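You operate a simulated robot arm through the tools that you are given. There is no shell and no other tool. Be economical: measure what you need, move in short steps, check, and stop when the job is done.

The job below is to be done with a simulated robot arm. You get a single attempt, and the scene is never put back.

TASK
Put the white damper labelled "7" from the top of the grey bench on the small teal ring and the white damper marked "4" on the orange ring. Stack the teal filter that says "Y9" from the top of the grey bench on top of the teal filter marked "W7". Take the green valve and leave it on the green booklet. Any order will do. Set down upright: green valve.
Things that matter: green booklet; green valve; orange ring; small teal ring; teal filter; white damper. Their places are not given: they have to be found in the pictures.

The check looks at the end state, three seconds after you hand in, the way a careful person would. Anything else that was tipped, shoved, dropped, spilled or broken makes it a failure.

THE ROBOT
A 6-joint arm with a two-finger parallel gripper, fixed in place. Base frame: the origin is at the foot of the arm, x ahead of it, y to its left, z up; the work surface is at about z = 800. Lengths are in mm, angles in rad, forces in N, time in s.
With the tool pointing down near the work surface it reaches from about 240 to 640 mm from the base axis. Its first joint turns from -1.152 to 1.152 rad. Payload 2.7 kg.
Tool frame: the origin (TCP) lies between the finger pads and is the grasp point; the fingertips stand 23 mm ahead of it; z points along the fingers, y is the line along which they close. The gripper opens to 94 mm. The fingers are 38 mm wide and 10 mm thick; the gripper's body (54 by 96 mm) begins 39 mm behind the TCP.
Orientation is told as [roll, pitch, yaw] about the base's x, y, z axes, in that order, counted from this pose: with the fingers straight down and closing along the base's y, the tool's x points along the base's -x, its y along +y and its z along -z.

THE INTERFACE
- The arm moves only by the tool arm_command. Its arguments are lists of equal length, an entry for each row: "angular": the turn, a rotation vector about the tool's x, y, z in units of 45 degrees (1.0 is 45 degrees), a list of three; "linear": the shift along the tool's x, y, z in units of 500 mm (1.0 is 500 mm), a list of three; "claw": the gripper command, from -1 (shut) to 1 (fully open), values between in proportion. In form: {"angular": [[rx, ry, rz], ...], "linear": [[x, y, z], ...], "claw": [claw, ...]}. A call has 1 to 8 rows; each row is the pose to reach, as a shift and turn from the pose commanded when the call began, along the tool's axes at that moment. A call with a number of a shift or a turn outside -1 to 1 is refused whole. Rows are played at 5 a second. More than 50 mm and 0.15 rad between two rows, or a gripper value outside its range, and nothing of the call is played. Where a pose cannot be reached the arm comes as near as it can. A force on the tool above 40 N (or 10 N above the force at the start of the call, whichever is more), or a blocked arm, ends the call early, and 0.2 s more pass. Each finger travels about 45 mm/s and halts on what it meets, pressing with about 22 N; the grip force reading is that of the motor and also rises with nothing between the fingers. The clock runs only during rows and for 0.2 s after the last one: add rows that repeat a pose to give the fingers time. The reply holds the time, the measured pose of the TCP, the force on the tool along the base axes, the opening and the grip force, in the units named above and with some noise, with the torque about the TCP (base axes, N m) and any sound that the robot's microphone picked up.
- Cameras (640 x 400 px; columns grow to the right, rows downward): "scene" is fixed at [70.8, -441.5, 1383.9]; the picture's right is [0.76, -0.65, 0.00], its down [-0.48, -0.57, -0.67] and it looks along [0.43, 0.51, -0.75] (base axes); focal length 308 px, centre (320, 200). "wrist" rides on the gripper at [86, 16, -74] in the tool frame; the picture's right is [-0.18, 0.98, 0.00], its down [-0.58, -0.11, -0.81] and it looks along [-0.79, -0.15, 0.59] (tool axes); focal length 243 px, centre (320, 200).
- camera(camera): a new picture of that camera. No time passes.
- point_at(camera, pixels): for up to 12 pixels [column, row] of the newest picture of that camera ("zoom" is the newest enlarged one), the place [x, y, z] in the base frame of the surface seen there, good to about 2 mm. No time passes.
- close_up(camera, box): a new picture of the part [left, top, right, bottom] of that camera's present view, enlarged. No time passes.
- finish_job(): hands the job in; it is judged then, once.

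Go step by step. Measure first, check grasps and placings, and put right what went wrong. The budget is 80 turns and 38 pictures, counting those below and the enlarged ones. Unless the task says otherwise, let go and move clear before handing in, and close with one line.

The tools are called after ">>>" by a JSON object that holds its "op" and its "data". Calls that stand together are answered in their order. arm_command: Moves the arm, as the interface text tells. Its arguments: {"type":"object","properties":{"angular":{"type":"array","items":{"type":"array","items":{"type":"number"}}},"linear":{"type":"array","items":{"type":"array","items":{"type":"number"}}},"claw":{"type":"array","items":{"type":"number"}}},"required":["angular","linear","claw"]} The other tools are called the same way: camera (camera) takes a picture; point_at (camera, pixels) gives the place of the surface under pixels of a picture; close_up (camera, box) takes an enlarged picture of a part of a camera's view; finish_job () hands the job in.

At the start:

```text
clock: 0.0
eef_pos: [411.4, -126.7, 1079.9]
tool_rot: [-0.001, -0.002, 0.0]
contact_force: [-0.2, -0.8, 1.2]
ft_torque: [-0.01, 0.02, -0.01]
grip_width: 94.1
gripper_force: 0.1
```

scene: 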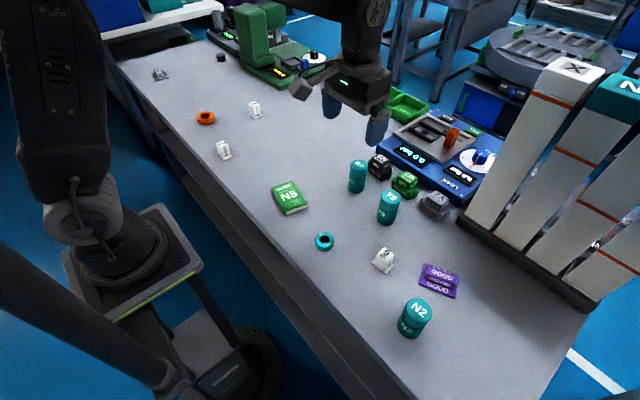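
wrist: 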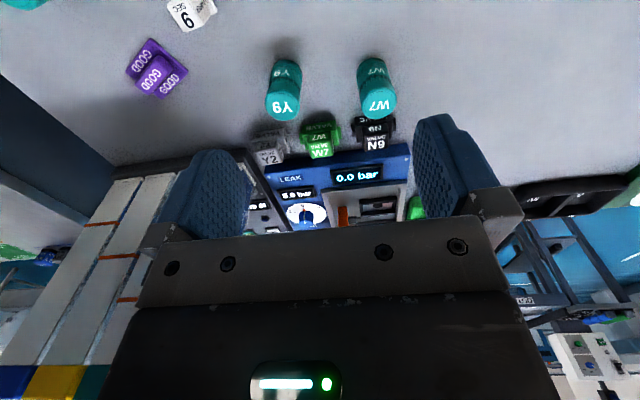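

The scene shows white dampers near (255,110), (224,150) and (384,260), teal filters near (357,176), (388,207) and (412,318), and a green valve near (405,185). I'll zoom in to read the labels.

>>> {"op": "close_up", "data": {"camera": "scene", "box": [140, 50, 300, 170]}}

>>> {"op": "close_up", "data": {"camera": "scene", "box": [260, 140, 480, 280]}}

```text
3.33 times, centred on (220, 110) of scene
```

zoom: 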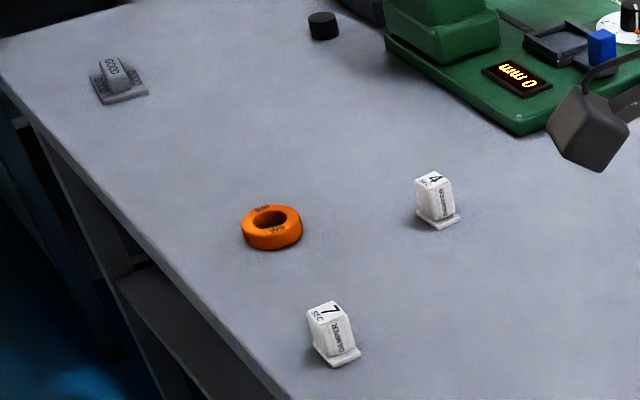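

```text
2.86 times, centred on (370, 210) of scene
```

zoom: 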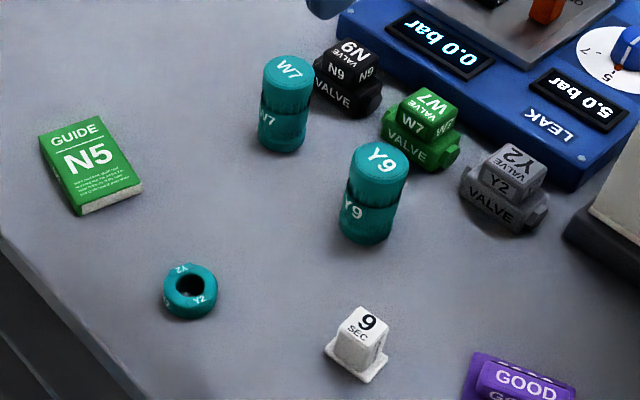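

Labels are clear: 7 is at scene (224,150), 4 at (255,110), and W7, Y9, the valve and the booklet are in the second zoom. I'll measure points on each.

>>> {"op": "point_at", "data": {"camera": "zoom", "pixels": [[288, 70], [264, 72], [311, 76], [379, 160], [352, 160], [408, 165], [430, 105], [410, 95], [450, 105], [415, 150], [447, 150], [435, 92]]}}

>>> {"op": "point_at", "data": {"camera": "zoom", "pixels": [[42, 138], [98, 120], [142, 185], [82, 208], [90, 160], [190, 285], [168, 288], [216, 288], [190, 268], [190, 304], [100, 250], [420, 168]]}}

>>> {"op": "close_up", "data": {"camera": "scene", "box": [190, 90, 280, 170]}}

```text
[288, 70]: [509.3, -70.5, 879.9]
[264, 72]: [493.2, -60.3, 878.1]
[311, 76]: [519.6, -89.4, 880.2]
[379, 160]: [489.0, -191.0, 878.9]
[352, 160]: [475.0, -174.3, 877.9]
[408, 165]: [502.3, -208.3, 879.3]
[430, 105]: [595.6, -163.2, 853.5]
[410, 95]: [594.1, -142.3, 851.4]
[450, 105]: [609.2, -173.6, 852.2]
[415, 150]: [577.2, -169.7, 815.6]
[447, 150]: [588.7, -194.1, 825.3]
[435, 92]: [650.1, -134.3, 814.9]
```

```text
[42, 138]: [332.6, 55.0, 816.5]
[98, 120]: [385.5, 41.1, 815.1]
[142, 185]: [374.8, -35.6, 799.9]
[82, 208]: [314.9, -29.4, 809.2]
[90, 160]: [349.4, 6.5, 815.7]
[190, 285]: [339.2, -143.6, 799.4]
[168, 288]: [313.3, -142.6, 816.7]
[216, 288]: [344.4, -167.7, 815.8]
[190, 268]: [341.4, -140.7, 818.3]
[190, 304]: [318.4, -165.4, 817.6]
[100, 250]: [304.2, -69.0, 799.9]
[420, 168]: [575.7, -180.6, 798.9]
```

```text
5.00 times, centred on (235, 130) of scene
```

zoom: 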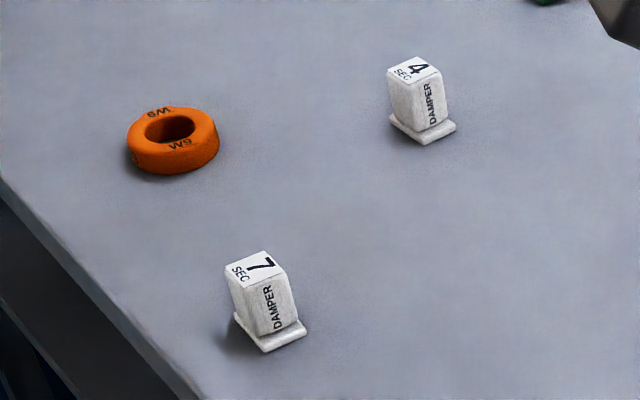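

>>> {"op": "point_at", "data": {"camera": "zoom", "pixels": [[228, 266], [265, 253], [285, 270], [247, 285], [256, 268], [265, 350], [305, 330], [128, 138], [217, 138], [170, 110], [172, 155], [170, 130]]}}

>>> {"op": "point_at", "data": {"camera": "zoom", "pixels": [[390, 73], [420, 59], [440, 72], [411, 83], [415, 71], [423, 141], [454, 125], [392, 120], [236, 318], [265, 310], [420, 105], [404, 100]]}}

>>> {"op": "close_up", "data": {"camera": "scene", "box": [370, 150, 460, 220]}}

```text
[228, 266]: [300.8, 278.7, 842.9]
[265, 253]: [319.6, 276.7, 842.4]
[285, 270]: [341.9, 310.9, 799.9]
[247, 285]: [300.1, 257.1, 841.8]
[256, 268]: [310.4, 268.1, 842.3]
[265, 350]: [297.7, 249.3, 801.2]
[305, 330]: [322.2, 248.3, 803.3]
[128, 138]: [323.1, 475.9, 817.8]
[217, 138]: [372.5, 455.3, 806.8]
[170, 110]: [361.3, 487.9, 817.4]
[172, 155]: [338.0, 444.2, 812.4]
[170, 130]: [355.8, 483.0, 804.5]
```

```text
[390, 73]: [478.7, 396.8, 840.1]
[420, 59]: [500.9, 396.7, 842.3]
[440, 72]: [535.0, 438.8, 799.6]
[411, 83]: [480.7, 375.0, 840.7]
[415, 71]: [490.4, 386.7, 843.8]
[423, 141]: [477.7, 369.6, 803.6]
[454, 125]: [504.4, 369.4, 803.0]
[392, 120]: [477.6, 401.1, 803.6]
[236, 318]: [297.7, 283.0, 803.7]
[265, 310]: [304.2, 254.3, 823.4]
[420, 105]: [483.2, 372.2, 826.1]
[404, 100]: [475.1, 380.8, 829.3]
```

```text
5.71 times, centred on (415, 185) of scene
```

zoom: 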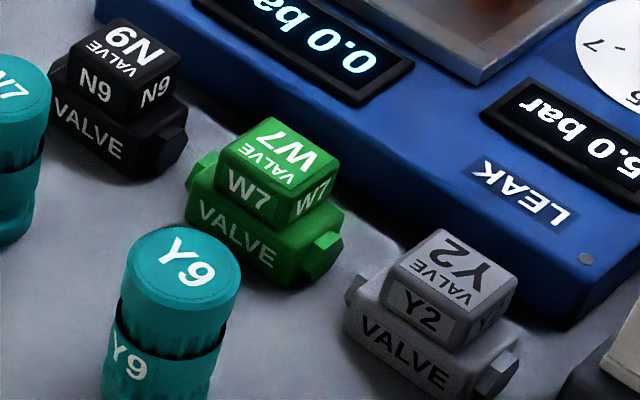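

The dampers are axis-aligned, with 7 centred near (310.5,267.5) and 4 near (490.5,386.5), and tops at about z 842. Next I'll measure the green valve corners and its neighbours in this zoom, such as (240,118) and (340,150).

>>> {"op": "point_at", "data": {"camera": "zoom", "pixels": [[222, 154], [272, 121], [334, 158], [293, 194], [280, 157], [190, 215], [285, 280], [338, 235], [318, 262], [195, 170], [215, 190], [280, 232]]}}

>>> {"op": "point_at", "data": {"camera": "zoom", "pixels": [[175, 150], [180, 115], [420, 238], [350, 290], [390, 270], [390, 180], [430, 220], [145, 90], [340, 130], [505, 250], [160, 60], [30, 230]]}}

>>> {"op": "close_up", "data": {"camera": "scene", "box": [180, 100, 235, 135]}}

```text
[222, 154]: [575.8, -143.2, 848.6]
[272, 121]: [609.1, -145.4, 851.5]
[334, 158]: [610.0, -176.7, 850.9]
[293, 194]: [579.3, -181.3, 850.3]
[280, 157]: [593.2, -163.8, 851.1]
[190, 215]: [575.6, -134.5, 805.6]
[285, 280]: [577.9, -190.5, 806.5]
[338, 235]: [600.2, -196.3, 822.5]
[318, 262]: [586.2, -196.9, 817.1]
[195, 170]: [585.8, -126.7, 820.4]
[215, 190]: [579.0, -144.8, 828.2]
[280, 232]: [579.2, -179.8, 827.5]
```

```text
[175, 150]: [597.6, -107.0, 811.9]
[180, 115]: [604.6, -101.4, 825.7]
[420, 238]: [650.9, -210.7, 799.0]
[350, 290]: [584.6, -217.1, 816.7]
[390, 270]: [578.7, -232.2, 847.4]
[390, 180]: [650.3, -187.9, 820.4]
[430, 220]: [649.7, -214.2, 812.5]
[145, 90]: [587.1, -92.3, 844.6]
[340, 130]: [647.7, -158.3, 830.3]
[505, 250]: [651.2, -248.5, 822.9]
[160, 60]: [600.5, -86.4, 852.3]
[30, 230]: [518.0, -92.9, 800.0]
```

```text
11.43 times, centred on (208, 118) of scene
```

zoom: 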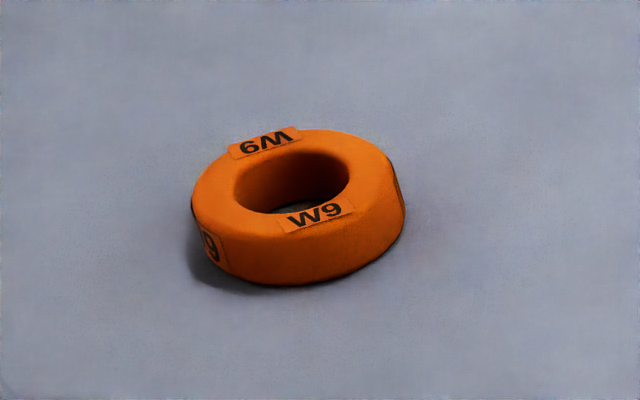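

The valve's top block spans x 576–610 and y −143 to −181, so its centre is about (593.5,−162). Now I'll measure the orange ring's outline and hole in the latest zoom, and the Y9 and W7 geometry again through the scene view.

>>> {"op": "point_at", "data": {"camera": "zoom", "pixels": [[196, 190], [225, 150], [320, 132], [390, 170], [398, 200], [290, 235], [225, 225], [232, 195], [352, 175], [310, 148], [265, 217], [345, 215]]}}

>>> {"op": "close_up", "data": {"camera": "scene", "box": [300, 225, 350, 257]}}

```text
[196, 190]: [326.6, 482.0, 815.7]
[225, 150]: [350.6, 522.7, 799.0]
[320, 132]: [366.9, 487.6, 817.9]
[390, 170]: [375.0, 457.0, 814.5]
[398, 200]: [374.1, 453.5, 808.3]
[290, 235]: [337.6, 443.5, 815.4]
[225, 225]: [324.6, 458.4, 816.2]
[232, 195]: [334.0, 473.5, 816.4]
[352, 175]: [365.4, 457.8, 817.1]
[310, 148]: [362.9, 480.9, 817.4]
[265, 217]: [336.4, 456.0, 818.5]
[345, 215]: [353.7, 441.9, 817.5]
```

```text
12.50 times, centred on (325, 241) of scene
```

zoom: 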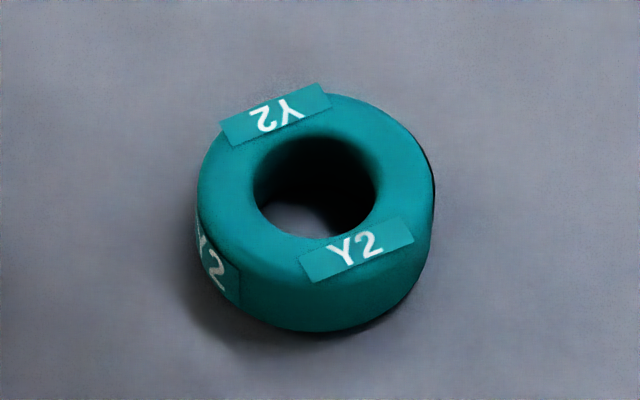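

The orange ring is centred at about (350,466), with an outer radius near 27 and an inner one near 17.5. I'll measure the teal ring in this zoom.

>>> {"op": "point_at", "data": {"camera": "zoom", "pixels": [[202, 185], [225, 145], [330, 98], [425, 165], [425, 215], [320, 290], [225, 240], [258, 190], [374, 185], [320, 137], [300, 238], [350, 225]]}}

>>> {"op": "arm_command", "data": {"angular": [[0, 0, 0.18], [0, 0, 0.36], [0, 0, 0.54], [0, 0, 0.72], [0, 0, 0.9], [0, 0, 1.0]], "linear": [[0, 0, 0], [0, 0, 0], [0, 0, 0], [0, 0, 0], [0, 0, 0], [0, 0, 0]], "claw": [0.4, 0.4, 0.4, 0.4, 0.4, 0.4]}}

```text
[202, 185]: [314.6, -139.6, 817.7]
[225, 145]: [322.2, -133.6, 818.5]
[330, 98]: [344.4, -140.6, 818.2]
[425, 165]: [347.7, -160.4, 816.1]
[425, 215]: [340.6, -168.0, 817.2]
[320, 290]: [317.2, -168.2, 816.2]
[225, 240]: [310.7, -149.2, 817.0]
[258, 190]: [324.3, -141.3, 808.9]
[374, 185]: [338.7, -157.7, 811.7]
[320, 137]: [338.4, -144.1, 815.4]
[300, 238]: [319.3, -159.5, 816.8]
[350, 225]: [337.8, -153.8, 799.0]
```

```text
clock: 1.4
eef_pos: [412.8, -126.5, 1080.1]
tool_rot: [0.001, 0.0, -0.79]
contact_force: [0.5, 0.0, -0.8]
ft_torque: [0.02, -0.03, 0.01]
grip_width: 66.0
gripper_force: 0.1
```

Teal ring centre is about (329.5,−153), and claw 0.4 gives 66 mm. I'll turn the remaining 45° so the fingers close along base x.

>>> {"op": "arm_command", "data": {"angular": [[0, 0, 0.18], [0, 0, 0.36], [0, 0, 0.54], [0, 0, 0.72], [0, 0, 0.9], [0, 0, 1.0], [0, 0, 1.0]], "linear": [[0, 0, 0], [0, 0, 0], [0, 0, 0], [0, 0, 0], [0, 0, 0], [0, 0, 0], [0, 0, 0]], "claw": [0.3, 0.3, 0.3, 0.3, 0.3, 0.3, 0.3]}}

```text
clock: 3.0
eef_pos: [411.7, -126.7, 1080.7]
tool_rot: [0.0, -0.001, -1.573]
contact_force: [0.4, -0.1, 0.1]
ft_torque: [-0.03, -0.01, -0.01]
grip_width: 61.1
gripper_force: 0.0
```

Rotation is correct at yaw −1.573. Next I'll move above the valve to z≈950.

>>> {"op": "arm_command", "data": {"angular": [[0, 0, 0], [0, 0, 0], [0, 0, 0], [0, 0, 0], [0, 0, 0], [0, 0, 0], [0, 0, 0], [0, 0, 0]], "linear": [[-0.0175, 0.091, 0], [-0.035, 0.182, 0], [-0.0525, 0.273, 0], [-0.07, 0.364, 0], [-0.07, 0.364, 0.087], [-0.07, 0.364, 0.174], [-0.07, 0.364, 0.26], [-0.07, 0.364, 0.26]], "claw": [0.3, 0.3, 0.3, 0.3, 0.3, 0.3, 0.3, 0.3]}}

>>> {"op": "camera", "data": {"camera": "scene"}}

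```text
clock: 4.8
eef_pos: [593.4, -162.1, 950.5]
tool_rot: [0.001, 0.001, -1.57]
contact_force: [0.2, -0.5, -0.6]
ft_torque: [-0.04, 0.0, 0.02]
grip_width: 60.9
gripper_force: 0.0
out of reach, approached as far as the arm can: row 4
```

```text
29 pictures are left
```

scene: 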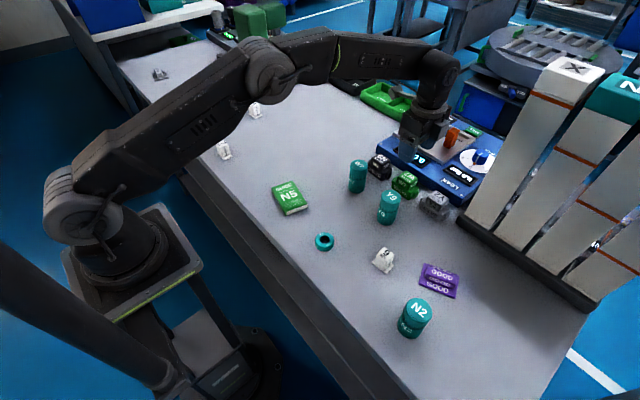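

The arm is above the valve at (593.4,−162.1,950.5) and clear of its neighbours. I'll descend to z≈840 and close.

>>> {"op": "arm_command", "data": {"angular": [[0, 0, 0], [0, 0, 0], [0, 0, 0], [0, 0, 0], [0, 0, 0]], "linear": [[0, 0, 0.07], [0, 0, 0.14], [0, 0, 0.18], [0, 0, 0.218], [0, 0, 0.218]], "claw": [0.3, 0.3, 0.3, 0.3, 0.3]}}

>>> {"op": "camera", "data": {"camera": "wrist"}}

```text
clock: 6.0
eef_pos: [593.7, -162.1, 840.0]
tool_rot: [0.002, 0.001, -1.571]
contact_force: [-0.7, 0.6, -0.3]
ft_torque: [-0.01, -0.04, 0.0]
grip_width: 61.1
gripper_force: 0.1
```

```text
28 pictures are left
```

wrist: 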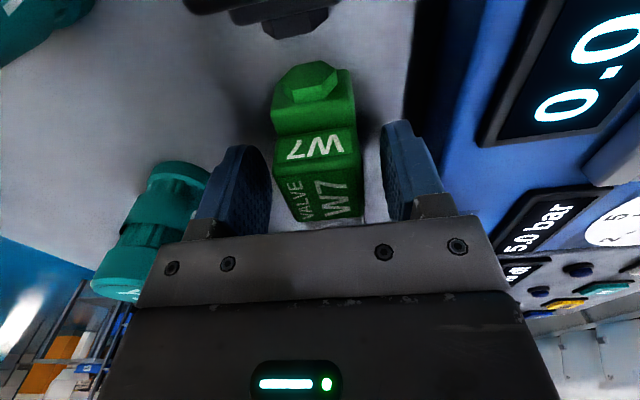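

The valve sits between the fingers at (320,170). I'll close on it and lift.

>>> {"op": "arm_command", "data": {"angular": [[0, 0, 0], [0, 0, 0], [0, 0, 0], [0, 0, 0], [0, 0, 0]], "linear": [[0, 0, 0], [0, 0, 0], [0, 0, 0], [0, 0, 0], [0, 0, 0]], "claw": [-1, -1, -1, -1, -1]}}

>>> {"op": "arm_command", "data": {"angular": [[0, 0, 0], [0, 0, 0], [0, 0, 0], [0, 0, 0], [0, 0, 0]], "linear": [[0, 0, -0.04], [0, 0, -0.1], [0, 0, -0.17], [0, 0, -0.24], [0, 0, -0.24]], "claw": [-1, -1, -1, -1, -1]}}

```text
clock: 7.2
eef_pos: [594.0, -162.0, 842.5]
tool_rot: [-0.002, -0.001, -1.57]
contact_force: [0.5, 0.6, -0.4]
ft_torque: [-0.03, -0.01, 0.02]
grip_width: 36.0
gripper_force: 22.0
```

```text
clock: 8.4
eef_pos: [593.7, -162.1, 961.8]
tool_rot: [0.0, 0.0, -1.571]
contact_force: [0.8, -0.5, -1.7]
ft_torque: [0.03, 0.01, -0.03]
grip_width: 35.7
gripper_force: 22.1
```

The valve is held (35.7 mm opening, steady). I'll carry it above the booklet centre at (350,6), turning it about 12° to match the booklet.

>>> {"op": "arm_command", "data": {"angular": [[0, 0, 0.037], [0, 0, 0.074], [0, 0, 0.111], [0, 0, 0.148], [0, 0, 0.185], [0, 0, 0.222], [0, 0, 0.26], [0, 0, 0.26]], "linear": [[0.048, -0.0696, 0], [0.096, -0.139, 0], [0.144, -0.2087, 0], [0.192, -0.278, 0], [0.24, -0.348, 0], [0.288, -0.4174, 0], [0.336, -0.487, 0], [0.336, -0.487, 0]], "claw": [-1, -1, -1, -1, -1, -1, -1, -1]}}

>>> {"op": "close_up", "data": {"camera": "scene", "box": [240, 120, 400, 220]}}

```text
clock: 10.2
eef_pos: [349.0, 5.8, 961.6]
tool_rot: [0.0, 0.001, -1.776]
contact_force: [0.1, -0.8, -2.1]
ft_torque: [0.01, 0.05, 0.01]
grip_width: 35.8
gripper_force: 22.0
```

```text
4.00 times, centred on (320, 170) of scene
```

zoom: 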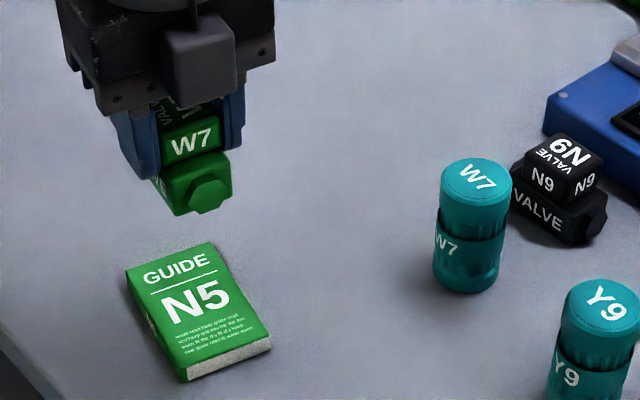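

The valve hangs level above the booklet. I'll lower it to contact in small final steps.

>>> {"op": "arm_command", "data": {"angular": [[0, 0, 0], [0, 0, 0], [0, 0, 0], [0, 0, 0], [0, 0, 0], [0, 0, 0]], "linear": [[0, 0, 0.08], [0, 0, 0.15], [0, 0, 0.185], [0, 0, 0.2], [0, 0, 0.206], [0, 0, 0.206]], "claw": [-1, -1, -1, -1, -1, -1]}}

>>> {"op": "close_up", "data": {"camera": "scene", "box": [240, 150, 340, 220]}}

```text
clock: 11.6
eef_pos: [349.6, 5.7, 858.6]
tool_rot: [0.0, 0.0, -1.775]
contact_force: [0.3, 0.1, -1.6]
ft_torque: [-0.01, 0.0, 0.01]
grip_width: 35.8
gripper_force: 21.5
```

```text
5.71 times, centred on (290, 185) of scene
```

zoom: 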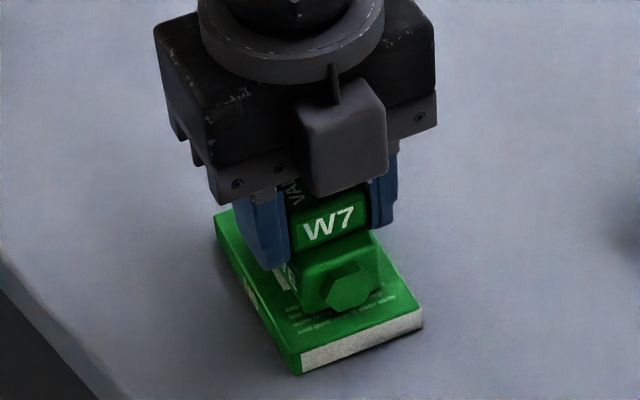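

Still carrying its full weight (−1.6 N), so it isn't touching yet. I'll go down 1 mm at a time.

>>> {"op": "arm_command", "data": {"angular": [[0, 0, 0], [0, 0, 0]], "linear": [[0, 0, 0.002], [0, 0, 0.002]], "claw": [-1, -1]}}

>>> {"op": "arm_command", "data": {"angular": [[0, 0, 0], [0, 0, 0]], "linear": [[0, 0, 0.002], [0, 0, 0.002]], "claw": [-1, -1]}}

```text
clock: 12.2
eef_pos: [350.3, 6.0, 857.2]
tool_rot: [0.0, 0.0, -1.774]
contact_force: [-0.4, -0.3, -1.8]
ft_torque: [-0.01, 0.02, 0.0]
grip_width: 36.0
gripper_force: 21.9
```

```text
clock: 12.8
eef_pos: [348.9, 5.7, 857.4]
tool_rot: [0.002, -0.002, -1.775]
contact_force: [-3.9, -0.6, 13.5]
ft_torque: [0.0, 0.18, -0.01]
grip_width: 36.0
gripper_force: 22.1
```

Contact at 13.5 N. I'll release and rise straight up.

>>> {"op": "arm_command", "data": {"angular": [[0, 0, 0], [0, 0, 0], [0, 0, 0], [0, 0, 0], [0, 0, 0], [0, 0, 0], [0, 0, 0], [0, 0, 0]], "linear": [[0, 0, 0], [0, 0, 0], [0, 0, 0], [0, 0, -0.04], [0, 0, -0.1], [0, 0, -0.19], [0, 0, -0.28], [0, 0, -0.28]], "claw": [0.2, 0.2, 0.2, 0.2, 0.2, 0.2, 0.2, 0.2]}}

>>> {"op": "close_up", "data": {"camera": "scene", "box": [240, 150, 340, 220]}}

```text
clock: 14.6
eef_pos: [350.1, 5.6, 996.8]
tool_rot: [-0.001, 0.0, -1.774]
contact_force: [0.5, 0.1, -0.5]
ft_torque: [0.0, 0.01, 0.02]
grip_width: 56.4
gripper_force: 0.2
```

```text
5.71 times, centred on (290, 185) of scene
```

zoom: 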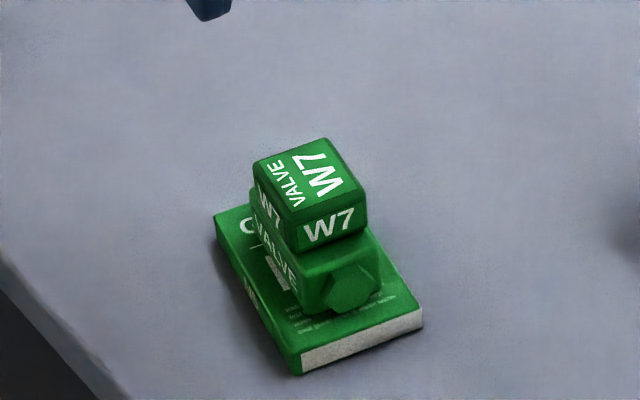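

The valve stands upright and fully on the booklet. Now I'll fly to above damper 7 at (310.5,267.5), turning back to yaw −1.571.

>>> {"op": "arm_command", "data": {"angular": [[0, 0, -0.043], [0, 0, -0.086], [0, 0, -0.13], [0, 0, -0.173], [0, 0, -0.217], [0, 0, -0.26], [0, 0, -0.26]], "linear": [[0.0827, -0.0306, 0], [0.1655, -0.0611, 0], [0.2482, -0.0917, 0], [0.3309, -0.1223, 0], [0.4137, -0.1528, 0], [0.4964, -0.1834, 0], [0.4964, -0.1834, 0]], "claw": [0, 0, 0, 0, 0, 0, 0]}}

```text
clock: 16.2
eef_pos: [312.2, 268.7, 996.9]
tool_rot: [0.0, 0.0, -1.572]
contact_force: [-0.5, 0.4, -0.4]
ft_torque: [0.01, 0.03, -0.01]
grip_width: 47.0
gripper_force: 0.1
```

Positioned. I'll descend to z≈831, keeping the fingertips above the damper's base flange.

>>> {"op": "arm_command", "data": {"angular": [[0, 0, 0], [0, 0, 0], [0, 0, 0], [0, 0, 0], [0, 0, 0], [0, 0, 0]], "linear": [[-0.002, -0.002, 0.09], [-0.002, -0.002, 0.18], [-0.002, -0.002, 0.26], [-0.002, -0.002, 0.31], [-0.002, -0.002, 0.332], [-0.002, -0.002, 0.332]], "claw": [0, 0, 0, 0, 0, 0]}}

>>> {"op": "camera", "data": {"camera": "wrist"}}

>>> {"op": "close_up", "data": {"camera": "scene", "box": [180, 110, 260, 165]}}

```text
clock: 17.6
eef_pos: [309.0, 266.8, 829.8]
tool_rot: [-0.001, 0.001, -1.571]
contact_force: [-0.2, 1.2, 0.3]
ft_torque: [0.0, 0.01, 0.01]
grip_width: 46.9
gripper_force: 0.0
```

```text
24 pictures are left
```

wrist: 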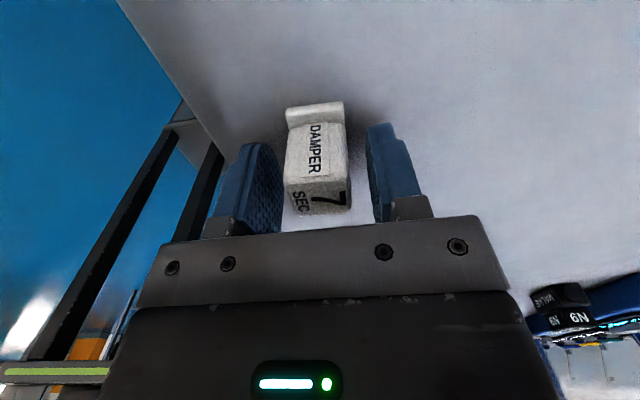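

```text
7.27 times, centred on (220, 138) of scene
```

zoom: 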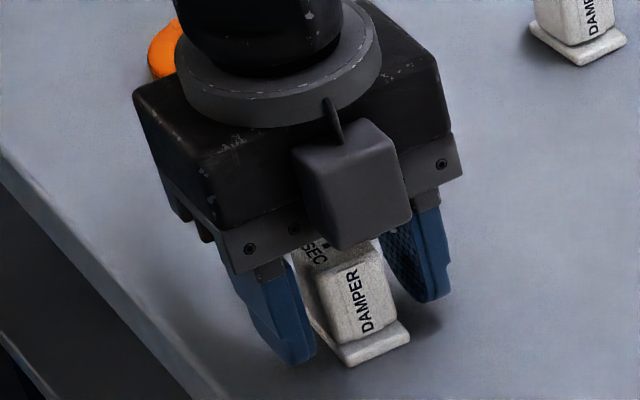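

The damper is between the fingers. I'll close and lift.

>>> {"op": "arm_command", "data": {"angular": [[0, 0, 0], [0, 0, 0], [0, 0, 0], [0, 0, 0], [0, 0, 0]], "linear": [[0, 0, 0], [0, 0, 0], [0, 0, 0], [0, 0, 0], [0, 0, 0]], "claw": [-1, -1, -1, -1, -1]}}

>>> {"op": "arm_command", "data": {"angular": [[0, 0, 0], [0, 0, 0], [0, 0, 0], [0, 0, 0], [0, 0, 0]], "linear": [[0, 0, -0.04], [0, 0, -0.1], [0, 0, -0.18], [0, 0, -0.24], [0, 0, -0.24]], "claw": [-1, -1, -1, -1, -1]}}

>>> {"op": "camera", "data": {"camera": "wrist"}}

```text
clock: 18.8
eef_pos: [309.1, 267.3, 829.6]
tool_rot: [-0.001, 0.0, -1.571]
contact_force: [-0.1, 0.2, 0.1]
ft_torque: [0.0, -0.02, 0.0]
grip_width: 27.2
gripper_force: 22.0
```

```text
clock: 20.0
eef_pos: [310.1, 267.2, 950.1]
tool_rot: [0.0, -0.001, -1.571]
contact_force: [-0.5, 0.5, -0.8]
ft_torque: [0.01, -0.03, 0.01]
grip_width: 27.7
gripper_force: 21.5
```

```text
22 pictures are left
```

wrist: 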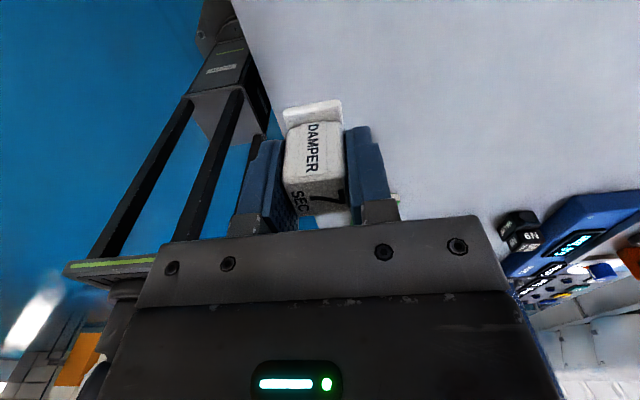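

Damper 7 is held upright (27.5 mm). I'll carry it at z 950 toward the teal ring in two calls.

>>> {"op": "arm_command", "data": {"angular": [[0, 0, 0], [0, 0, 0], [0, 0, 0], [0, 0, 0], [0, 0, 0]], "linear": [[-0.084, 0.004, 0], [-0.168, 0.008, 0], [-0.252, 0.012, 0], [-0.336, 0.016, 0], [-0.42, 0.02, 0]], "claw": [-1, -1, -1, -1, -1]}}

>>> {"op": "arm_command", "data": {"angular": [[0, 0, 0], [0, 0, 0], [0, 0, 0], [0, 0, 0], [0, 0, 0], [0, 0, 0]], "linear": [[-0.084, 0.004, 0], [-0.168, 0.008, 0], [-0.252, 0.012, 0], [-0.336, 0.016, 0], [-0.418, 0.02, 0], [-0.418, 0.02, 0]], "claw": [-1, -1, -1, -1, -1, -1]}}

```text
clock: 21.2
eef_pos: [319.6, 57.9, 950.9]
tool_rot: [0.0, 0.0, -1.571]
contact_force: [0.5, 0.4, -0.4]
ft_torque: [-0.01, -0.01, 0.03]
grip_width: 27.7
gripper_force: 22.0
```

```text
clock: 22.6
eef_pos: [330.0, -152.7, 950.2]
tool_rot: [0.0, 0.0, -1.571]
contact_force: [-0.7, -0.7, -0.5]
ft_torque: [-0.02, 0.0, 0.0]
grip_width: 27.6
gripper_force: 22.1
```

Over the ring at (330,−152.7). I'll lower to just above it and look.

>>> {"op": "arm_command", "data": {"angular": [[0, 0, 0], [0, 0, 0], [0, 0, 0], [0, 0, 0], [0, 0, 0]], "linear": [[0, 0, 0.08], [0, 0, 0.15], [0, 0, 0.185], [0, 0, 0.197], [0, 0, 0.197]], "claw": [-1, -1, -1, -1, -1]}}

>>> {"op": "close_up", "data": {"camera": "scene", "box": [285, 210, 365, 260]}}

>>> {"op": "camera", "data": {"camera": "wrist"}}

```text
clock: 23.8
eef_pos: [329.2, -151.5, 852.0]
tool_rot: [0.0, 0.0, -1.571]
contact_force: [-0.3, -0.4, 0.1]
ft_torque: [-0.01, -0.01, 0.0]
grip_width: 27.3
gripper_force: 21.6
```

```text
8.00 times, centred on (325, 235) of scene
```

zoom: 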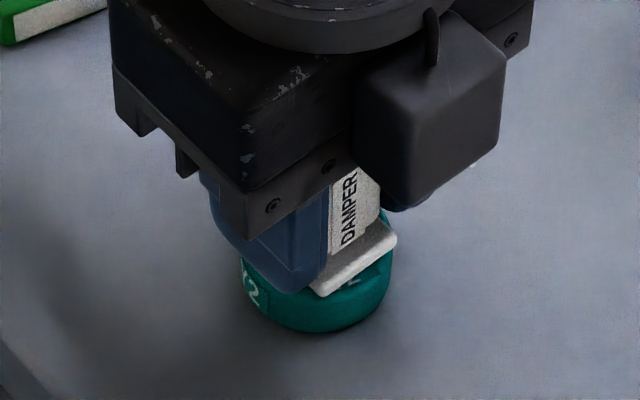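

```text
20 pictures are left
```

wrist: 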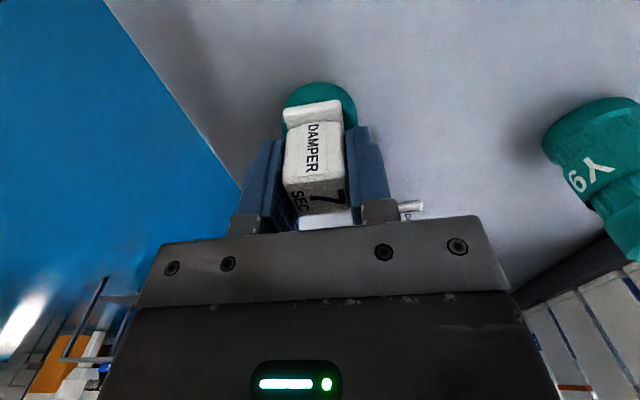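

It looks centred over the ring. I'll verify with a few measured points.

>>> {"op": "point_at", "data": {"camera": "zoom", "pixels": [[320, 290], [393, 240], [243, 270], [384, 280], [320, 325], [388, 262]]}}

>>> {"op": "point_at", "data": {"camera": "wrist", "pixels": [[288, 125], [340, 120], [312, 103], [290, 95], [352, 105], [322, 84], [356, 125]]}}

```text
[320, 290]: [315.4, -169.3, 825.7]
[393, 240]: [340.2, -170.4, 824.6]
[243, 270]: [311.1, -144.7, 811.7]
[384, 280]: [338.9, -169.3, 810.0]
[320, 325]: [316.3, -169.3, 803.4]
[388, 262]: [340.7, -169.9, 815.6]
```

```text
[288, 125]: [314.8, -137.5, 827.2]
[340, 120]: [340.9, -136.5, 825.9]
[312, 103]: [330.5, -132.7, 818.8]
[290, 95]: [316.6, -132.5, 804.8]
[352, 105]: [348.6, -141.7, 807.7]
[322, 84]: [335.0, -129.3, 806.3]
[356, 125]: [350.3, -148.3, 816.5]
```

The damper base is centred near (328,−153) and the ring near (330,−151.5). I'll nudge about 1.5 mm and lower to contact.

>>> {"op": "arm_command", "data": {"angular": [[0, 0, 0], [0, 0, 0], [0, 0, 0]], "linear": [[0.002, 0.003, 0], [0.002, 0.003, 0.003], [0.002, 0.003, 0.003]], "claw": [-1, -1, -1]}}

>>> {"op": "arm_command", "data": {"angular": [[0, 0, 0], [0, 0, 0]], "linear": [[0, 0, 0.002], [0, 0, 0.002]], "claw": [-1, -1]}}

```text
clock: 24.6
eef_pos: [330.8, -151.1, 850.1]
tool_rot: [0.0, 0.0, -1.571]
contact_force: [-0.1, -0.2, -0.9]
ft_torque: [-0.02, 0.03, -0.01]
grip_width: 27.9
gripper_force: 22.2
```

```text
clock: 25.2
eef_pos: [330.3, -151.4, 848.0]
tool_rot: [0.0, -0.001, -1.57]
contact_force: [0.2, 1.2, 0.0]
ft_torque: [-0.02, 0.01, -0.01]
grip_width: 27.6
gripper_force: 21.8
```

>>> {"op": "arm_command", "data": {"angular": [[0, 0, 0], [0, 0, 0]], "linear": [[0, 0, 0.002], [0, 0, 0.002]], "claw": [-1, -1]}}

```text
clock: 25.8
eef_pos: [330.5, -151.0, 848.5]
tool_rot: [-0.001, 0.0, -1.57]
contact_force: [-0.3, 0.7, 0.8]
ft_torque: [0.03, -0.01, -0.01]
grip_width: 27.2
gripper_force: 22.0
```

Force is only 0.8 N so far, so I'll take one more 1 mm step.

>>> {"op": "arm_command", "data": {"angular": [[0, 0, 0], [0, 0, 0]], "linear": [[0, 0, 0.002], [0, 0, 0.002]], "claw": [-1, -1]}}

```text
clock: 26.4
eef_pos: [331.0, -150.7, 848.3]
tool_rot: [0.002, 0.0, -1.571]
contact_force: [-1.9, -0.3, 12.2]
ft_torque: [0.07, 0.08, -0.04]
grip_width: 27.4
gripper_force: 21.9
```

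Contact at 12 N. I'll release and rise.

>>> {"op": "arm_command", "data": {"angular": [[0, 0, 0], [0, 0, 0], [0, 0, 0], [0, 0, 0], [0, 0, 0], [0, 0, 0], [0, 0, 0], [0, 0, 0]], "linear": [[0, 0, 0], [0, 0, 0], [0, 0, 0], [0, 0, -0.04], [0, 0, -0.11], [0, 0, -0.2], [0, 0, -0.29], [0, 0, -0.29]], "claw": [0, 0, 0, 0, 0, 0, 0, 0]}}

>>> {"op": "close_up", "data": {"camera": "scene", "box": [260, 160, 380, 260]}}

```text
clock: 28.2
eef_pos: [330.1, -149.9, 991.7]
tool_rot: [0.001, -0.001, -1.571]
contact_force: [0.3, -0.6, -0.1]
ft_torque: [-0.01, 0.01, 0.03]
grip_width: 46.7
gripper_force: 0.0
```

```text
4.00 times, centred on (320, 210) of scene
```

zoom: 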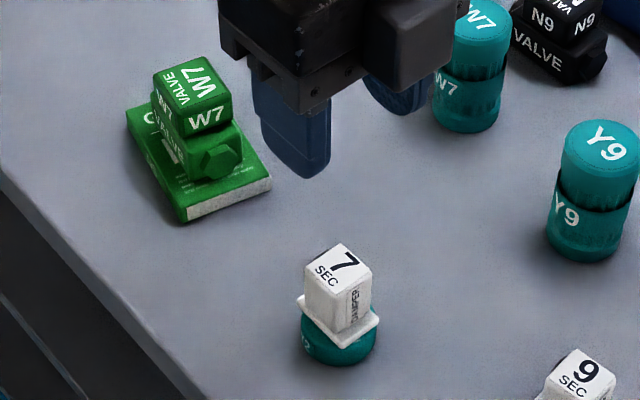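

Damper 7 sits squarely on the teal ring. Next I'll travel to damper 4 at (490.5,386.5).

>>> {"op": "arm_command", "data": {"angular": [[0, 0, 0], [0, 0, 0], [0, 0, 0], [0, 0, 0], [0, 0, 0], [0, 0, 0]], "linear": [[0.0896, 0.0266, 0], [0.1792, 0.0532, 0], [0.2688, 0.0798, 0], [0.3583, 0.1063, 0], [0.4479, 0.1329, 0], [0.5375, 0.1595, 0]], "claw": [0, 0, 0, 0, 0, 0]}}

>>> {"op": "arm_command", "data": {"angular": [[0, 0, 0], [0, 0, 0], [0, 0, 0], [0, 0, 0], [0, 0, 0], [0, 0, 0], [0, 0, 0], [0, 0, 0]], "linear": [[0.0896, 0.0266, 0.02], [0.1792, 0.0532, 0.04], [0.2688, 0.0798, 0.06], [0.3583, 0.1063, 0.08], [0.4479, 0.1329, 0.1], [0.5365, 0.1595, 0.12], [0.5365, 0.1595, 0.14], [0.5365, 0.1595, 0.14]], "claw": [0, 0, 0, 0, 0, 0, 0, 0]}}

```text
clock: 29.6
eef_pos: [411.6, 117.9, 992.3]
tool_rot: [0.0, 0.0, -1.571]
contact_force: [-0.2, 0.5, -0.4]
ft_torque: [-0.03, -0.02, 0.0]
grip_width: 46.8
gripper_force: 0.0
```

```text
clock: 31.4
eef_pos: [491.7, 385.8, 920.2]
tool_rot: [-0.001, -0.001, -1.571]
contact_force: [-0.4, -0.2, 0.5]
ft_torque: [0.0, 0.01, 0.01]
grip_width: 46.9
gripper_force: 0.1
```

In position at (491.7,385.8,920). I'll descend to z≈830 and check.

>>> {"op": "arm_command", "data": {"angular": [[0, 0, 0], [0, 0, 0], [0, 0, 0], [0, 0, 0], [0, 0, 0]], "linear": [[0, -0.001, 0.06], [0, -0.001, 0.12], [0, -0.001, 0.16], [0, -0.001, 0.181], [0, -0.001, 0.181]], "claw": [0, 0, 0, 0, 0]}}

>>> {"op": "camera", "data": {"camera": "wrist"}}

```text
clock: 32.6
eef_pos: [489.8, 384.8, 831.6]
tool_rot: [0.0, 0.001, -1.57]
contact_force: [0.3, 0.0, 0.8]
ft_torque: [0.01, -0.01, 0.0]
grip_width: 47.1
gripper_force: 0.1
```

```text
18 pictures are left
```

wrist: 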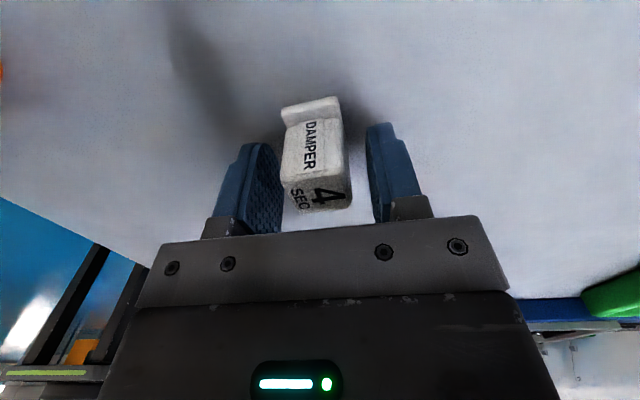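

Damper 4 is between the fingers. I'll close and lift.

>>> {"op": "arm_command", "data": {"angular": [[0, 0, 0], [0, 0, 0], [0, 0, 0], [0, 0, 0], [0, 0, 0]], "linear": [[0, 0, 0], [0, 0, 0], [0, 0, 0], [0, 0, 0], [0, 0, 0]], "claw": [-1, -1, -1, -1, -1]}}

>>> {"op": "arm_command", "data": {"angular": [[0, 0, 0], [0, 0, 0], [0, 0, 0], [0, 0, 0]], "linear": [[0, 0, -0.04], [0, 0, -0.1], [0, 0, -0.16], [0, 0, -0.16]], "claw": [-1, -1, -1, -1]}}

>>> {"op": "camera", "data": {"camera": "wrist"}}

```text
clock: 33.8
eef_pos: [489.9, 385.5, 831.3]
tool_rot: [-0.001, 0.001, -1.57]
contact_force: [-0.3, -0.2, 0.1]
ft_torque: [-0.02, -0.03, 0.0]
grip_width: 27.3
gripper_force: 21.8
```

```text
clock: 34.8
eef_pos: [490.0, 385.4, 911.0]
tool_rot: [0.001, 0.0, -1.571]
contact_force: [-0.3, -0.4, -1.0]
ft_torque: [0.02, -0.01, -0.01]
grip_width: 27.4
gripper_force: 22.0
```

```text
17 pictures are left
```

wrist: 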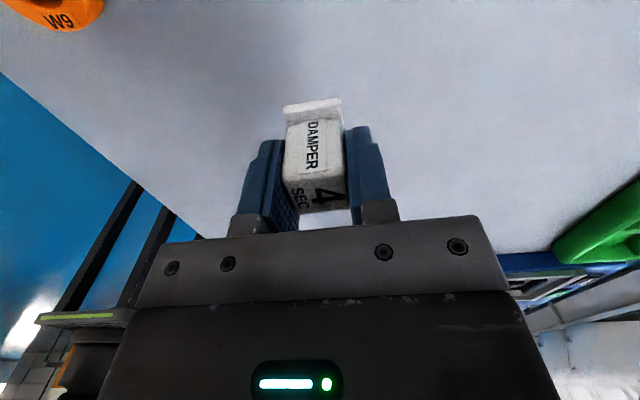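

Damper 4 is held. I'll carry it over the orange ring at (350,466) and lower to just above it.

>>> {"op": "arm_command", "data": {"angular": [[0, 0, 0], [0, 0, 0], [0, 0, 0], [0, 0, 0], [0, 0, 0], [0, 0, 0], [0, 0, 0], [0, 0, 0]], "linear": [[0.04, -0.07, 0], [0.08, -0.14, 0], [0.12, -0.21, 0], [0.161, -0.28, 0], [0.161, -0.28, 0], [0.161, -0.28, 0.07], [0.161, -0.28, 0.115], [0.161, -0.28, 0.115]], "claw": [-1, -1, -1, -1, -1, -1, -1, -1]}}

>>> {"op": "close_up", "data": {"camera": "scene", "box": [165, 85, 245, 135]}}

>>> {"op": "camera", "data": {"camera": "wrist"}}

```text
clock: 36.6
eef_pos: [350.2, 466.5, 853.9]
tool_rot: [0.001, 0.0, -1.572]
contact_force: [-0.7, 0.4, -1.1]
ft_torque: [0.01, -0.02, -0.01]
grip_width: 27.4
gripper_force: 22.2
```

```text
8.00 times, centred on (205, 110) of scene
```

zoom: 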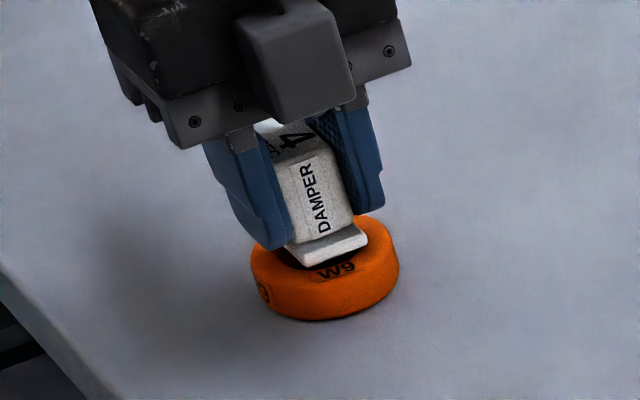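

```text
15 pictures are left
```

wrist: 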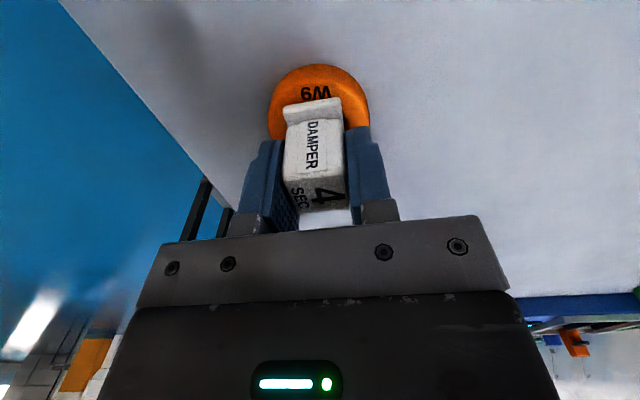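

It's close to centred, and I'll measure ring and damper edges to fine-tune.

>>> {"op": "point_at", "data": {"camera": "zoom", "pixels": [[302, 264], [365, 240], [362, 230], [396, 255], [320, 290], [256, 262], [335, 275], [375, 225]]}}

>>> {"op": "point_at", "data": {"camera": "wrist", "pixels": [[288, 125], [338, 118], [312, 105], [318, 66], [275, 95], [365, 100], [272, 120], [368, 122], [318, 75], [290, 108], [333, 102]]}}

```text
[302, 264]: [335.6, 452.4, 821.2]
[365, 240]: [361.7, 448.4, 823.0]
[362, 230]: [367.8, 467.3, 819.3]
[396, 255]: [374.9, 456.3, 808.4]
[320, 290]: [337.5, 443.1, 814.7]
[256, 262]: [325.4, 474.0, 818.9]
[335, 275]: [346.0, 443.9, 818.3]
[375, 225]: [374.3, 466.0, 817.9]
```

```text
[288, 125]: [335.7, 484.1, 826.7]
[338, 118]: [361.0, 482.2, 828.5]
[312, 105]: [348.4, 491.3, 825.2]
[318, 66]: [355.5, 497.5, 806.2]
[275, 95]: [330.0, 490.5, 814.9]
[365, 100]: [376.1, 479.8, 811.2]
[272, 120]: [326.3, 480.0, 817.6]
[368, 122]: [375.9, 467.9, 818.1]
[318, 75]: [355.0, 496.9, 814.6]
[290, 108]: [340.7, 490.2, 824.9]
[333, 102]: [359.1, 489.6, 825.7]
```

The wrist points suggest the flange may reach y≈490, which is inconsistent with the earlier size. I'll zoom the wrist view for a clearer look.

>>> {"op": "close_up", "data": {"camera": "wrist", "box": [250, 50, 390, 230]}}

```text
2.22 times, centred on (320, 140) of wrist
```

zoom: 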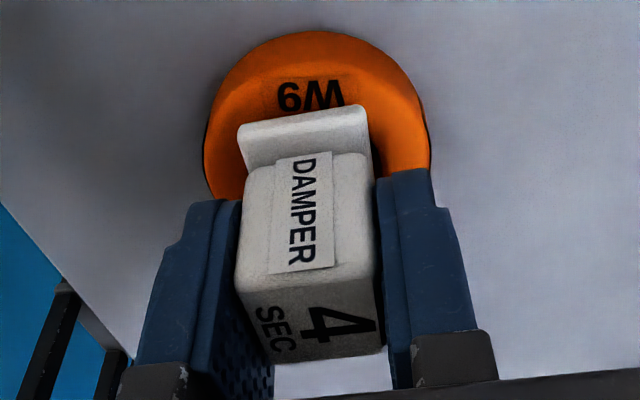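

>>> {"op": "point_at", "data": {"camera": "zoom", "pixels": [[244, 135], [362, 112], [300, 125], [250, 160], [360, 145], [300, 140], [262, 180], [345, 170], [300, 100], [262, 320], [320, 300], [320, 350]]}}

```text
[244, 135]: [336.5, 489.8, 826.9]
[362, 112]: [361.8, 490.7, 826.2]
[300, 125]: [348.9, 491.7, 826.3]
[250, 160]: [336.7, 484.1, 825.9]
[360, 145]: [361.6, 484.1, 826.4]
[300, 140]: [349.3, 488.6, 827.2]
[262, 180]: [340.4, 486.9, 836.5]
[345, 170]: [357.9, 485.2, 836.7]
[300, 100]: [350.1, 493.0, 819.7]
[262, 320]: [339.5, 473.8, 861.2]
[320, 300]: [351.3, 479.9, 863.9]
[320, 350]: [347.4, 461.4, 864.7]
```

Relative to the ring the damper has about 5–6 mm margin at both ends, and in x it is about 1.5 mm low. I'll nudge and lower to contact.

>>> {"op": "arm_command", "data": {"angular": [[0, 0, 0], [0, 0, 0], [0, 0, 0]], "linear": [[0, 0.003, 0], [0, 0.003, 0.006], [0, 0.003, 0.006]], "claw": [-1, -1, -1]}}

>>> {"op": "arm_command", "data": {"angular": [[0, 0, 0], [0, 0, 0]], "linear": [[0, 0, 0.002], [0, 0, 0.002]], "claw": [-1, -1]}}

```text
clock: 37.4
eef_pos: [352.4, 465.4, 851.2]
tool_rot: [-0.001, 0.0, -1.57]
contact_force: [-0.1, 0.6, -0.1]
ft_torque: [0.03, -0.03, 0.01]
grip_width: 27.2
gripper_force: 21.6
```

```text
clock: 38.0
eef_pos: [351.3, 466.5, 850.2]
tool_rot: [0.001, 0.0, -1.571]
contact_force: [0.3, -0.2, 0.1]
ft_torque: [-0.01, 0.0, -0.03]
grip_width: 27.3
gripper_force: 22.0
```

>>> {"op": "arm_command", "data": {"angular": [[0, 0, 0], [0, 0, 0]], "linear": [[0, 0, 0.002], [0, 0, 0.002]], "claw": [-1, -1]}}

>>> {"op": "arm_command", "data": {"angular": [[0, 0, 0], [0, 0, 0]], "linear": [[0, 0, 0.001], [0, 0, 0.001]], "claw": [-1, -1]}}

```text
clock: 38.6
eef_pos: [353.1, 466.5, 849.8]
tool_rot: [0.001, 0.001, -1.569]
contact_force: [-0.3, -1.2, 5.3]
ft_torque: [-0.01, 0.04, -0.01]
grip_width: 27.6
gripper_force: 22.3
```

```text
clock: 39.2
eef_pos: [352.4, 466.6, 849.7]
tool_rot: [0.0, 0.002, -1.57]
contact_force: [0.0, 0.5, 8.0]
ft_torque: [0.0, 0.04, 0.02]
grip_width: 27.4
gripper_force: 22.0
```

Firm contact at 8 N. I'll release and rise.

>>> {"op": "arm_command", "data": {"angular": [[0, 0, 0], [0, 0, 0], [0, 0, 0], [0, 0, 0], [0, 0, 0], [0, 0, 0], [0, 0, 0], [0, 0, 0]], "linear": [[0, 0, 0], [0, 0, 0], [0, 0, 0], [0, 0, -0.04], [0, 0, -0.11], [0, 0, -0.2], [0, 0, -0.29], [0, 0, -0.29]], "claw": [0, 0, 0, 0, 0, 0, 0, 0]}}

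>>> {"op": "close_up", "data": {"camera": "scene", "box": [165, 85, 245, 135]}}

```text
clock: 41.0
eef_pos: [351.2, 464.6, 993.5]
tool_rot: [-0.001, 0.001, -1.569]
contact_force: [-0.6, 0.5, 0.2]
ft_torque: [0.0, 0.0, 0.01]
grip_width: 47.1
gripper_force: 0.0
```

```text
8.00 times, centred on (205, 110) of scene
```

zoom: 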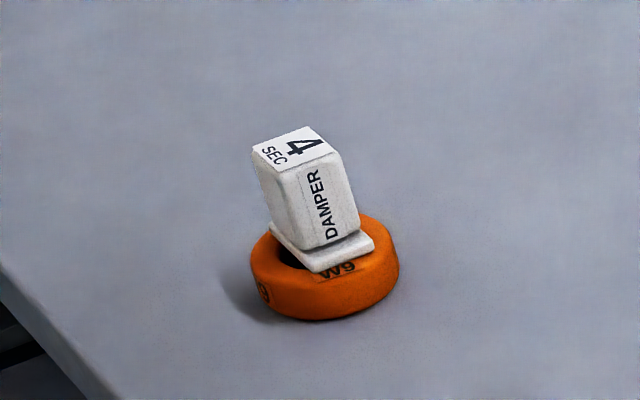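

Damper 4 stands on the orange ring. I'll check that its top is level and the base is supported.

>>> {"op": "point_at", "data": {"camera": "zoom", "pixels": [[258, 150], [304, 130], [332, 150], [284, 166], [295, 148], [315, 268], [370, 243], [275, 230], [395, 250], [256, 258], [340, 275]]}}

```text
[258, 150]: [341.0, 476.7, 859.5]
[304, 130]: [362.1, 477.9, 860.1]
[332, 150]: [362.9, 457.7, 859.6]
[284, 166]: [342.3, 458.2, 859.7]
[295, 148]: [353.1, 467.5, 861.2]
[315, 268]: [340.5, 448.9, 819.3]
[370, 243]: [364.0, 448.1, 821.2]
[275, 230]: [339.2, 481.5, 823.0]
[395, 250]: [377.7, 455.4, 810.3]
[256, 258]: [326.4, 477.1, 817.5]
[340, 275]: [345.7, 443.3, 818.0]
```

The top is level at z≈860 and centred at (352,467), so that one is done. Now I'll travel to above filter Y9 at (489,−191), opening the gripper.

>>> {"op": "arm_command", "data": {"angular": [[0, 0, 0], [0, 0, 0], [0, 0, 0], [0, 0, 0], [0, 0, 0], [0, 0, 0], [0, 0, 0]], "linear": [[-0.0936, 0.0196, 0], [-0.1871, 0.0391, 0], [-0.2807, 0.0587, 0], [-0.3743, 0.0783, 0], [-0.4679, 0.0979, 0], [-0.5614, 0.1174, 0], [-0.655, 0.137, 0]], "claw": [0, 0, 0, 0, 0, 0, 0]}}

>>> {"op": "arm_command", "data": {"angular": [[0, 0, 0], [0, 0, 0], [0, 0, 0], [0, 0, 0], [0, 0, 0], [0, 0, 0], [0, 0, 0], [0, 0, 0]], "linear": [[-0.0936, 0.0196, 0], [-0.1871, 0.0391, 0], [-0.2807, 0.0587, 0], [-0.3743, 0.0783, 0], [-0.4679, 0.0979, 0], [-0.5614, 0.1174, 0], [-0.657, 0.137, 0], [-0.657, 0.137, 0]], "claw": [0.7, 0.7, 0.7, 0.7, 0.7, 0.7, 0.7, 0.7]}}

>>> {"op": "camera", "data": {"camera": "wrist"}}

```text
clock: 42.6
eef_pos: [420.3, 139.9, 993.5]
tool_rot: [0.0, 0.001, -1.569]
contact_force: [1.0, -1.1, -0.2]
ft_torque: [0.01, -0.04, 0.03]
grip_width: 46.7
gripper_force: 0.0
```

```text
clock: 44.4
eef_pos: [487.3, -190.9, 995.0]
tool_rot: [0.0, -0.001, -1.572]
contact_force: [0.8, -0.3, 0.2]
ft_torque: [0.02, -0.01, -0.03]
grip_width: 80.3
gripper_force: 0.1
```

```text
12 pictures are left
```

wrist: 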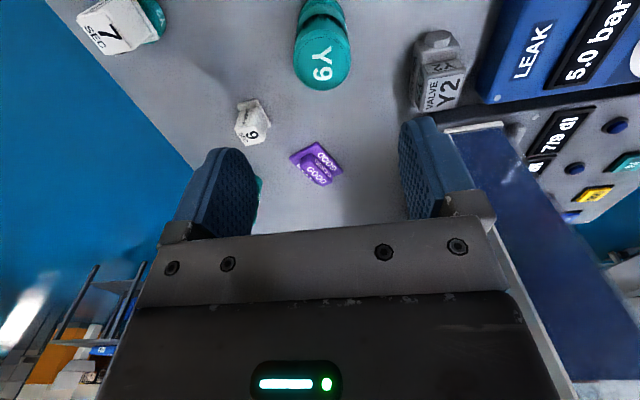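

The geometry is consistent and the space around Y9 is clear. I'll descend to z≈854, straddling it.

>>> {"op": "arm_command", "data": {"angular": [[0, 0, 0], [0, 0, 0], [0, 0, 0], [0, 0, 0], [0, 0, 0]], "linear": [[0, 0.002, 0.09], [0, 0.002, 0.17], [0, 0.002, 0.23], [0, 0.002, 0.28], [0, 0.002, 0.28]], "claw": [0.7, 0.7, 0.7, 0.7, 0.7]}}

>>> {"op": "camera", "data": {"camera": "wrist"}}

```text
clock: 45.6
eef_pos: [490.0, -189.0, 853.8]
tool_rot: [0.0, 0.001, -1.571]
contact_force: [-0.8, 0.3, 0.0]
ft_torque: [0.03, -0.01, 0.03]
grip_width: 80.0
gripper_force: 0.0
```

```text
11 pictures are left
```

wrist: 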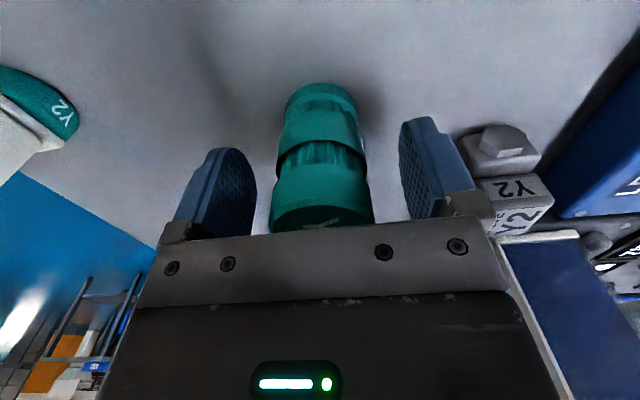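

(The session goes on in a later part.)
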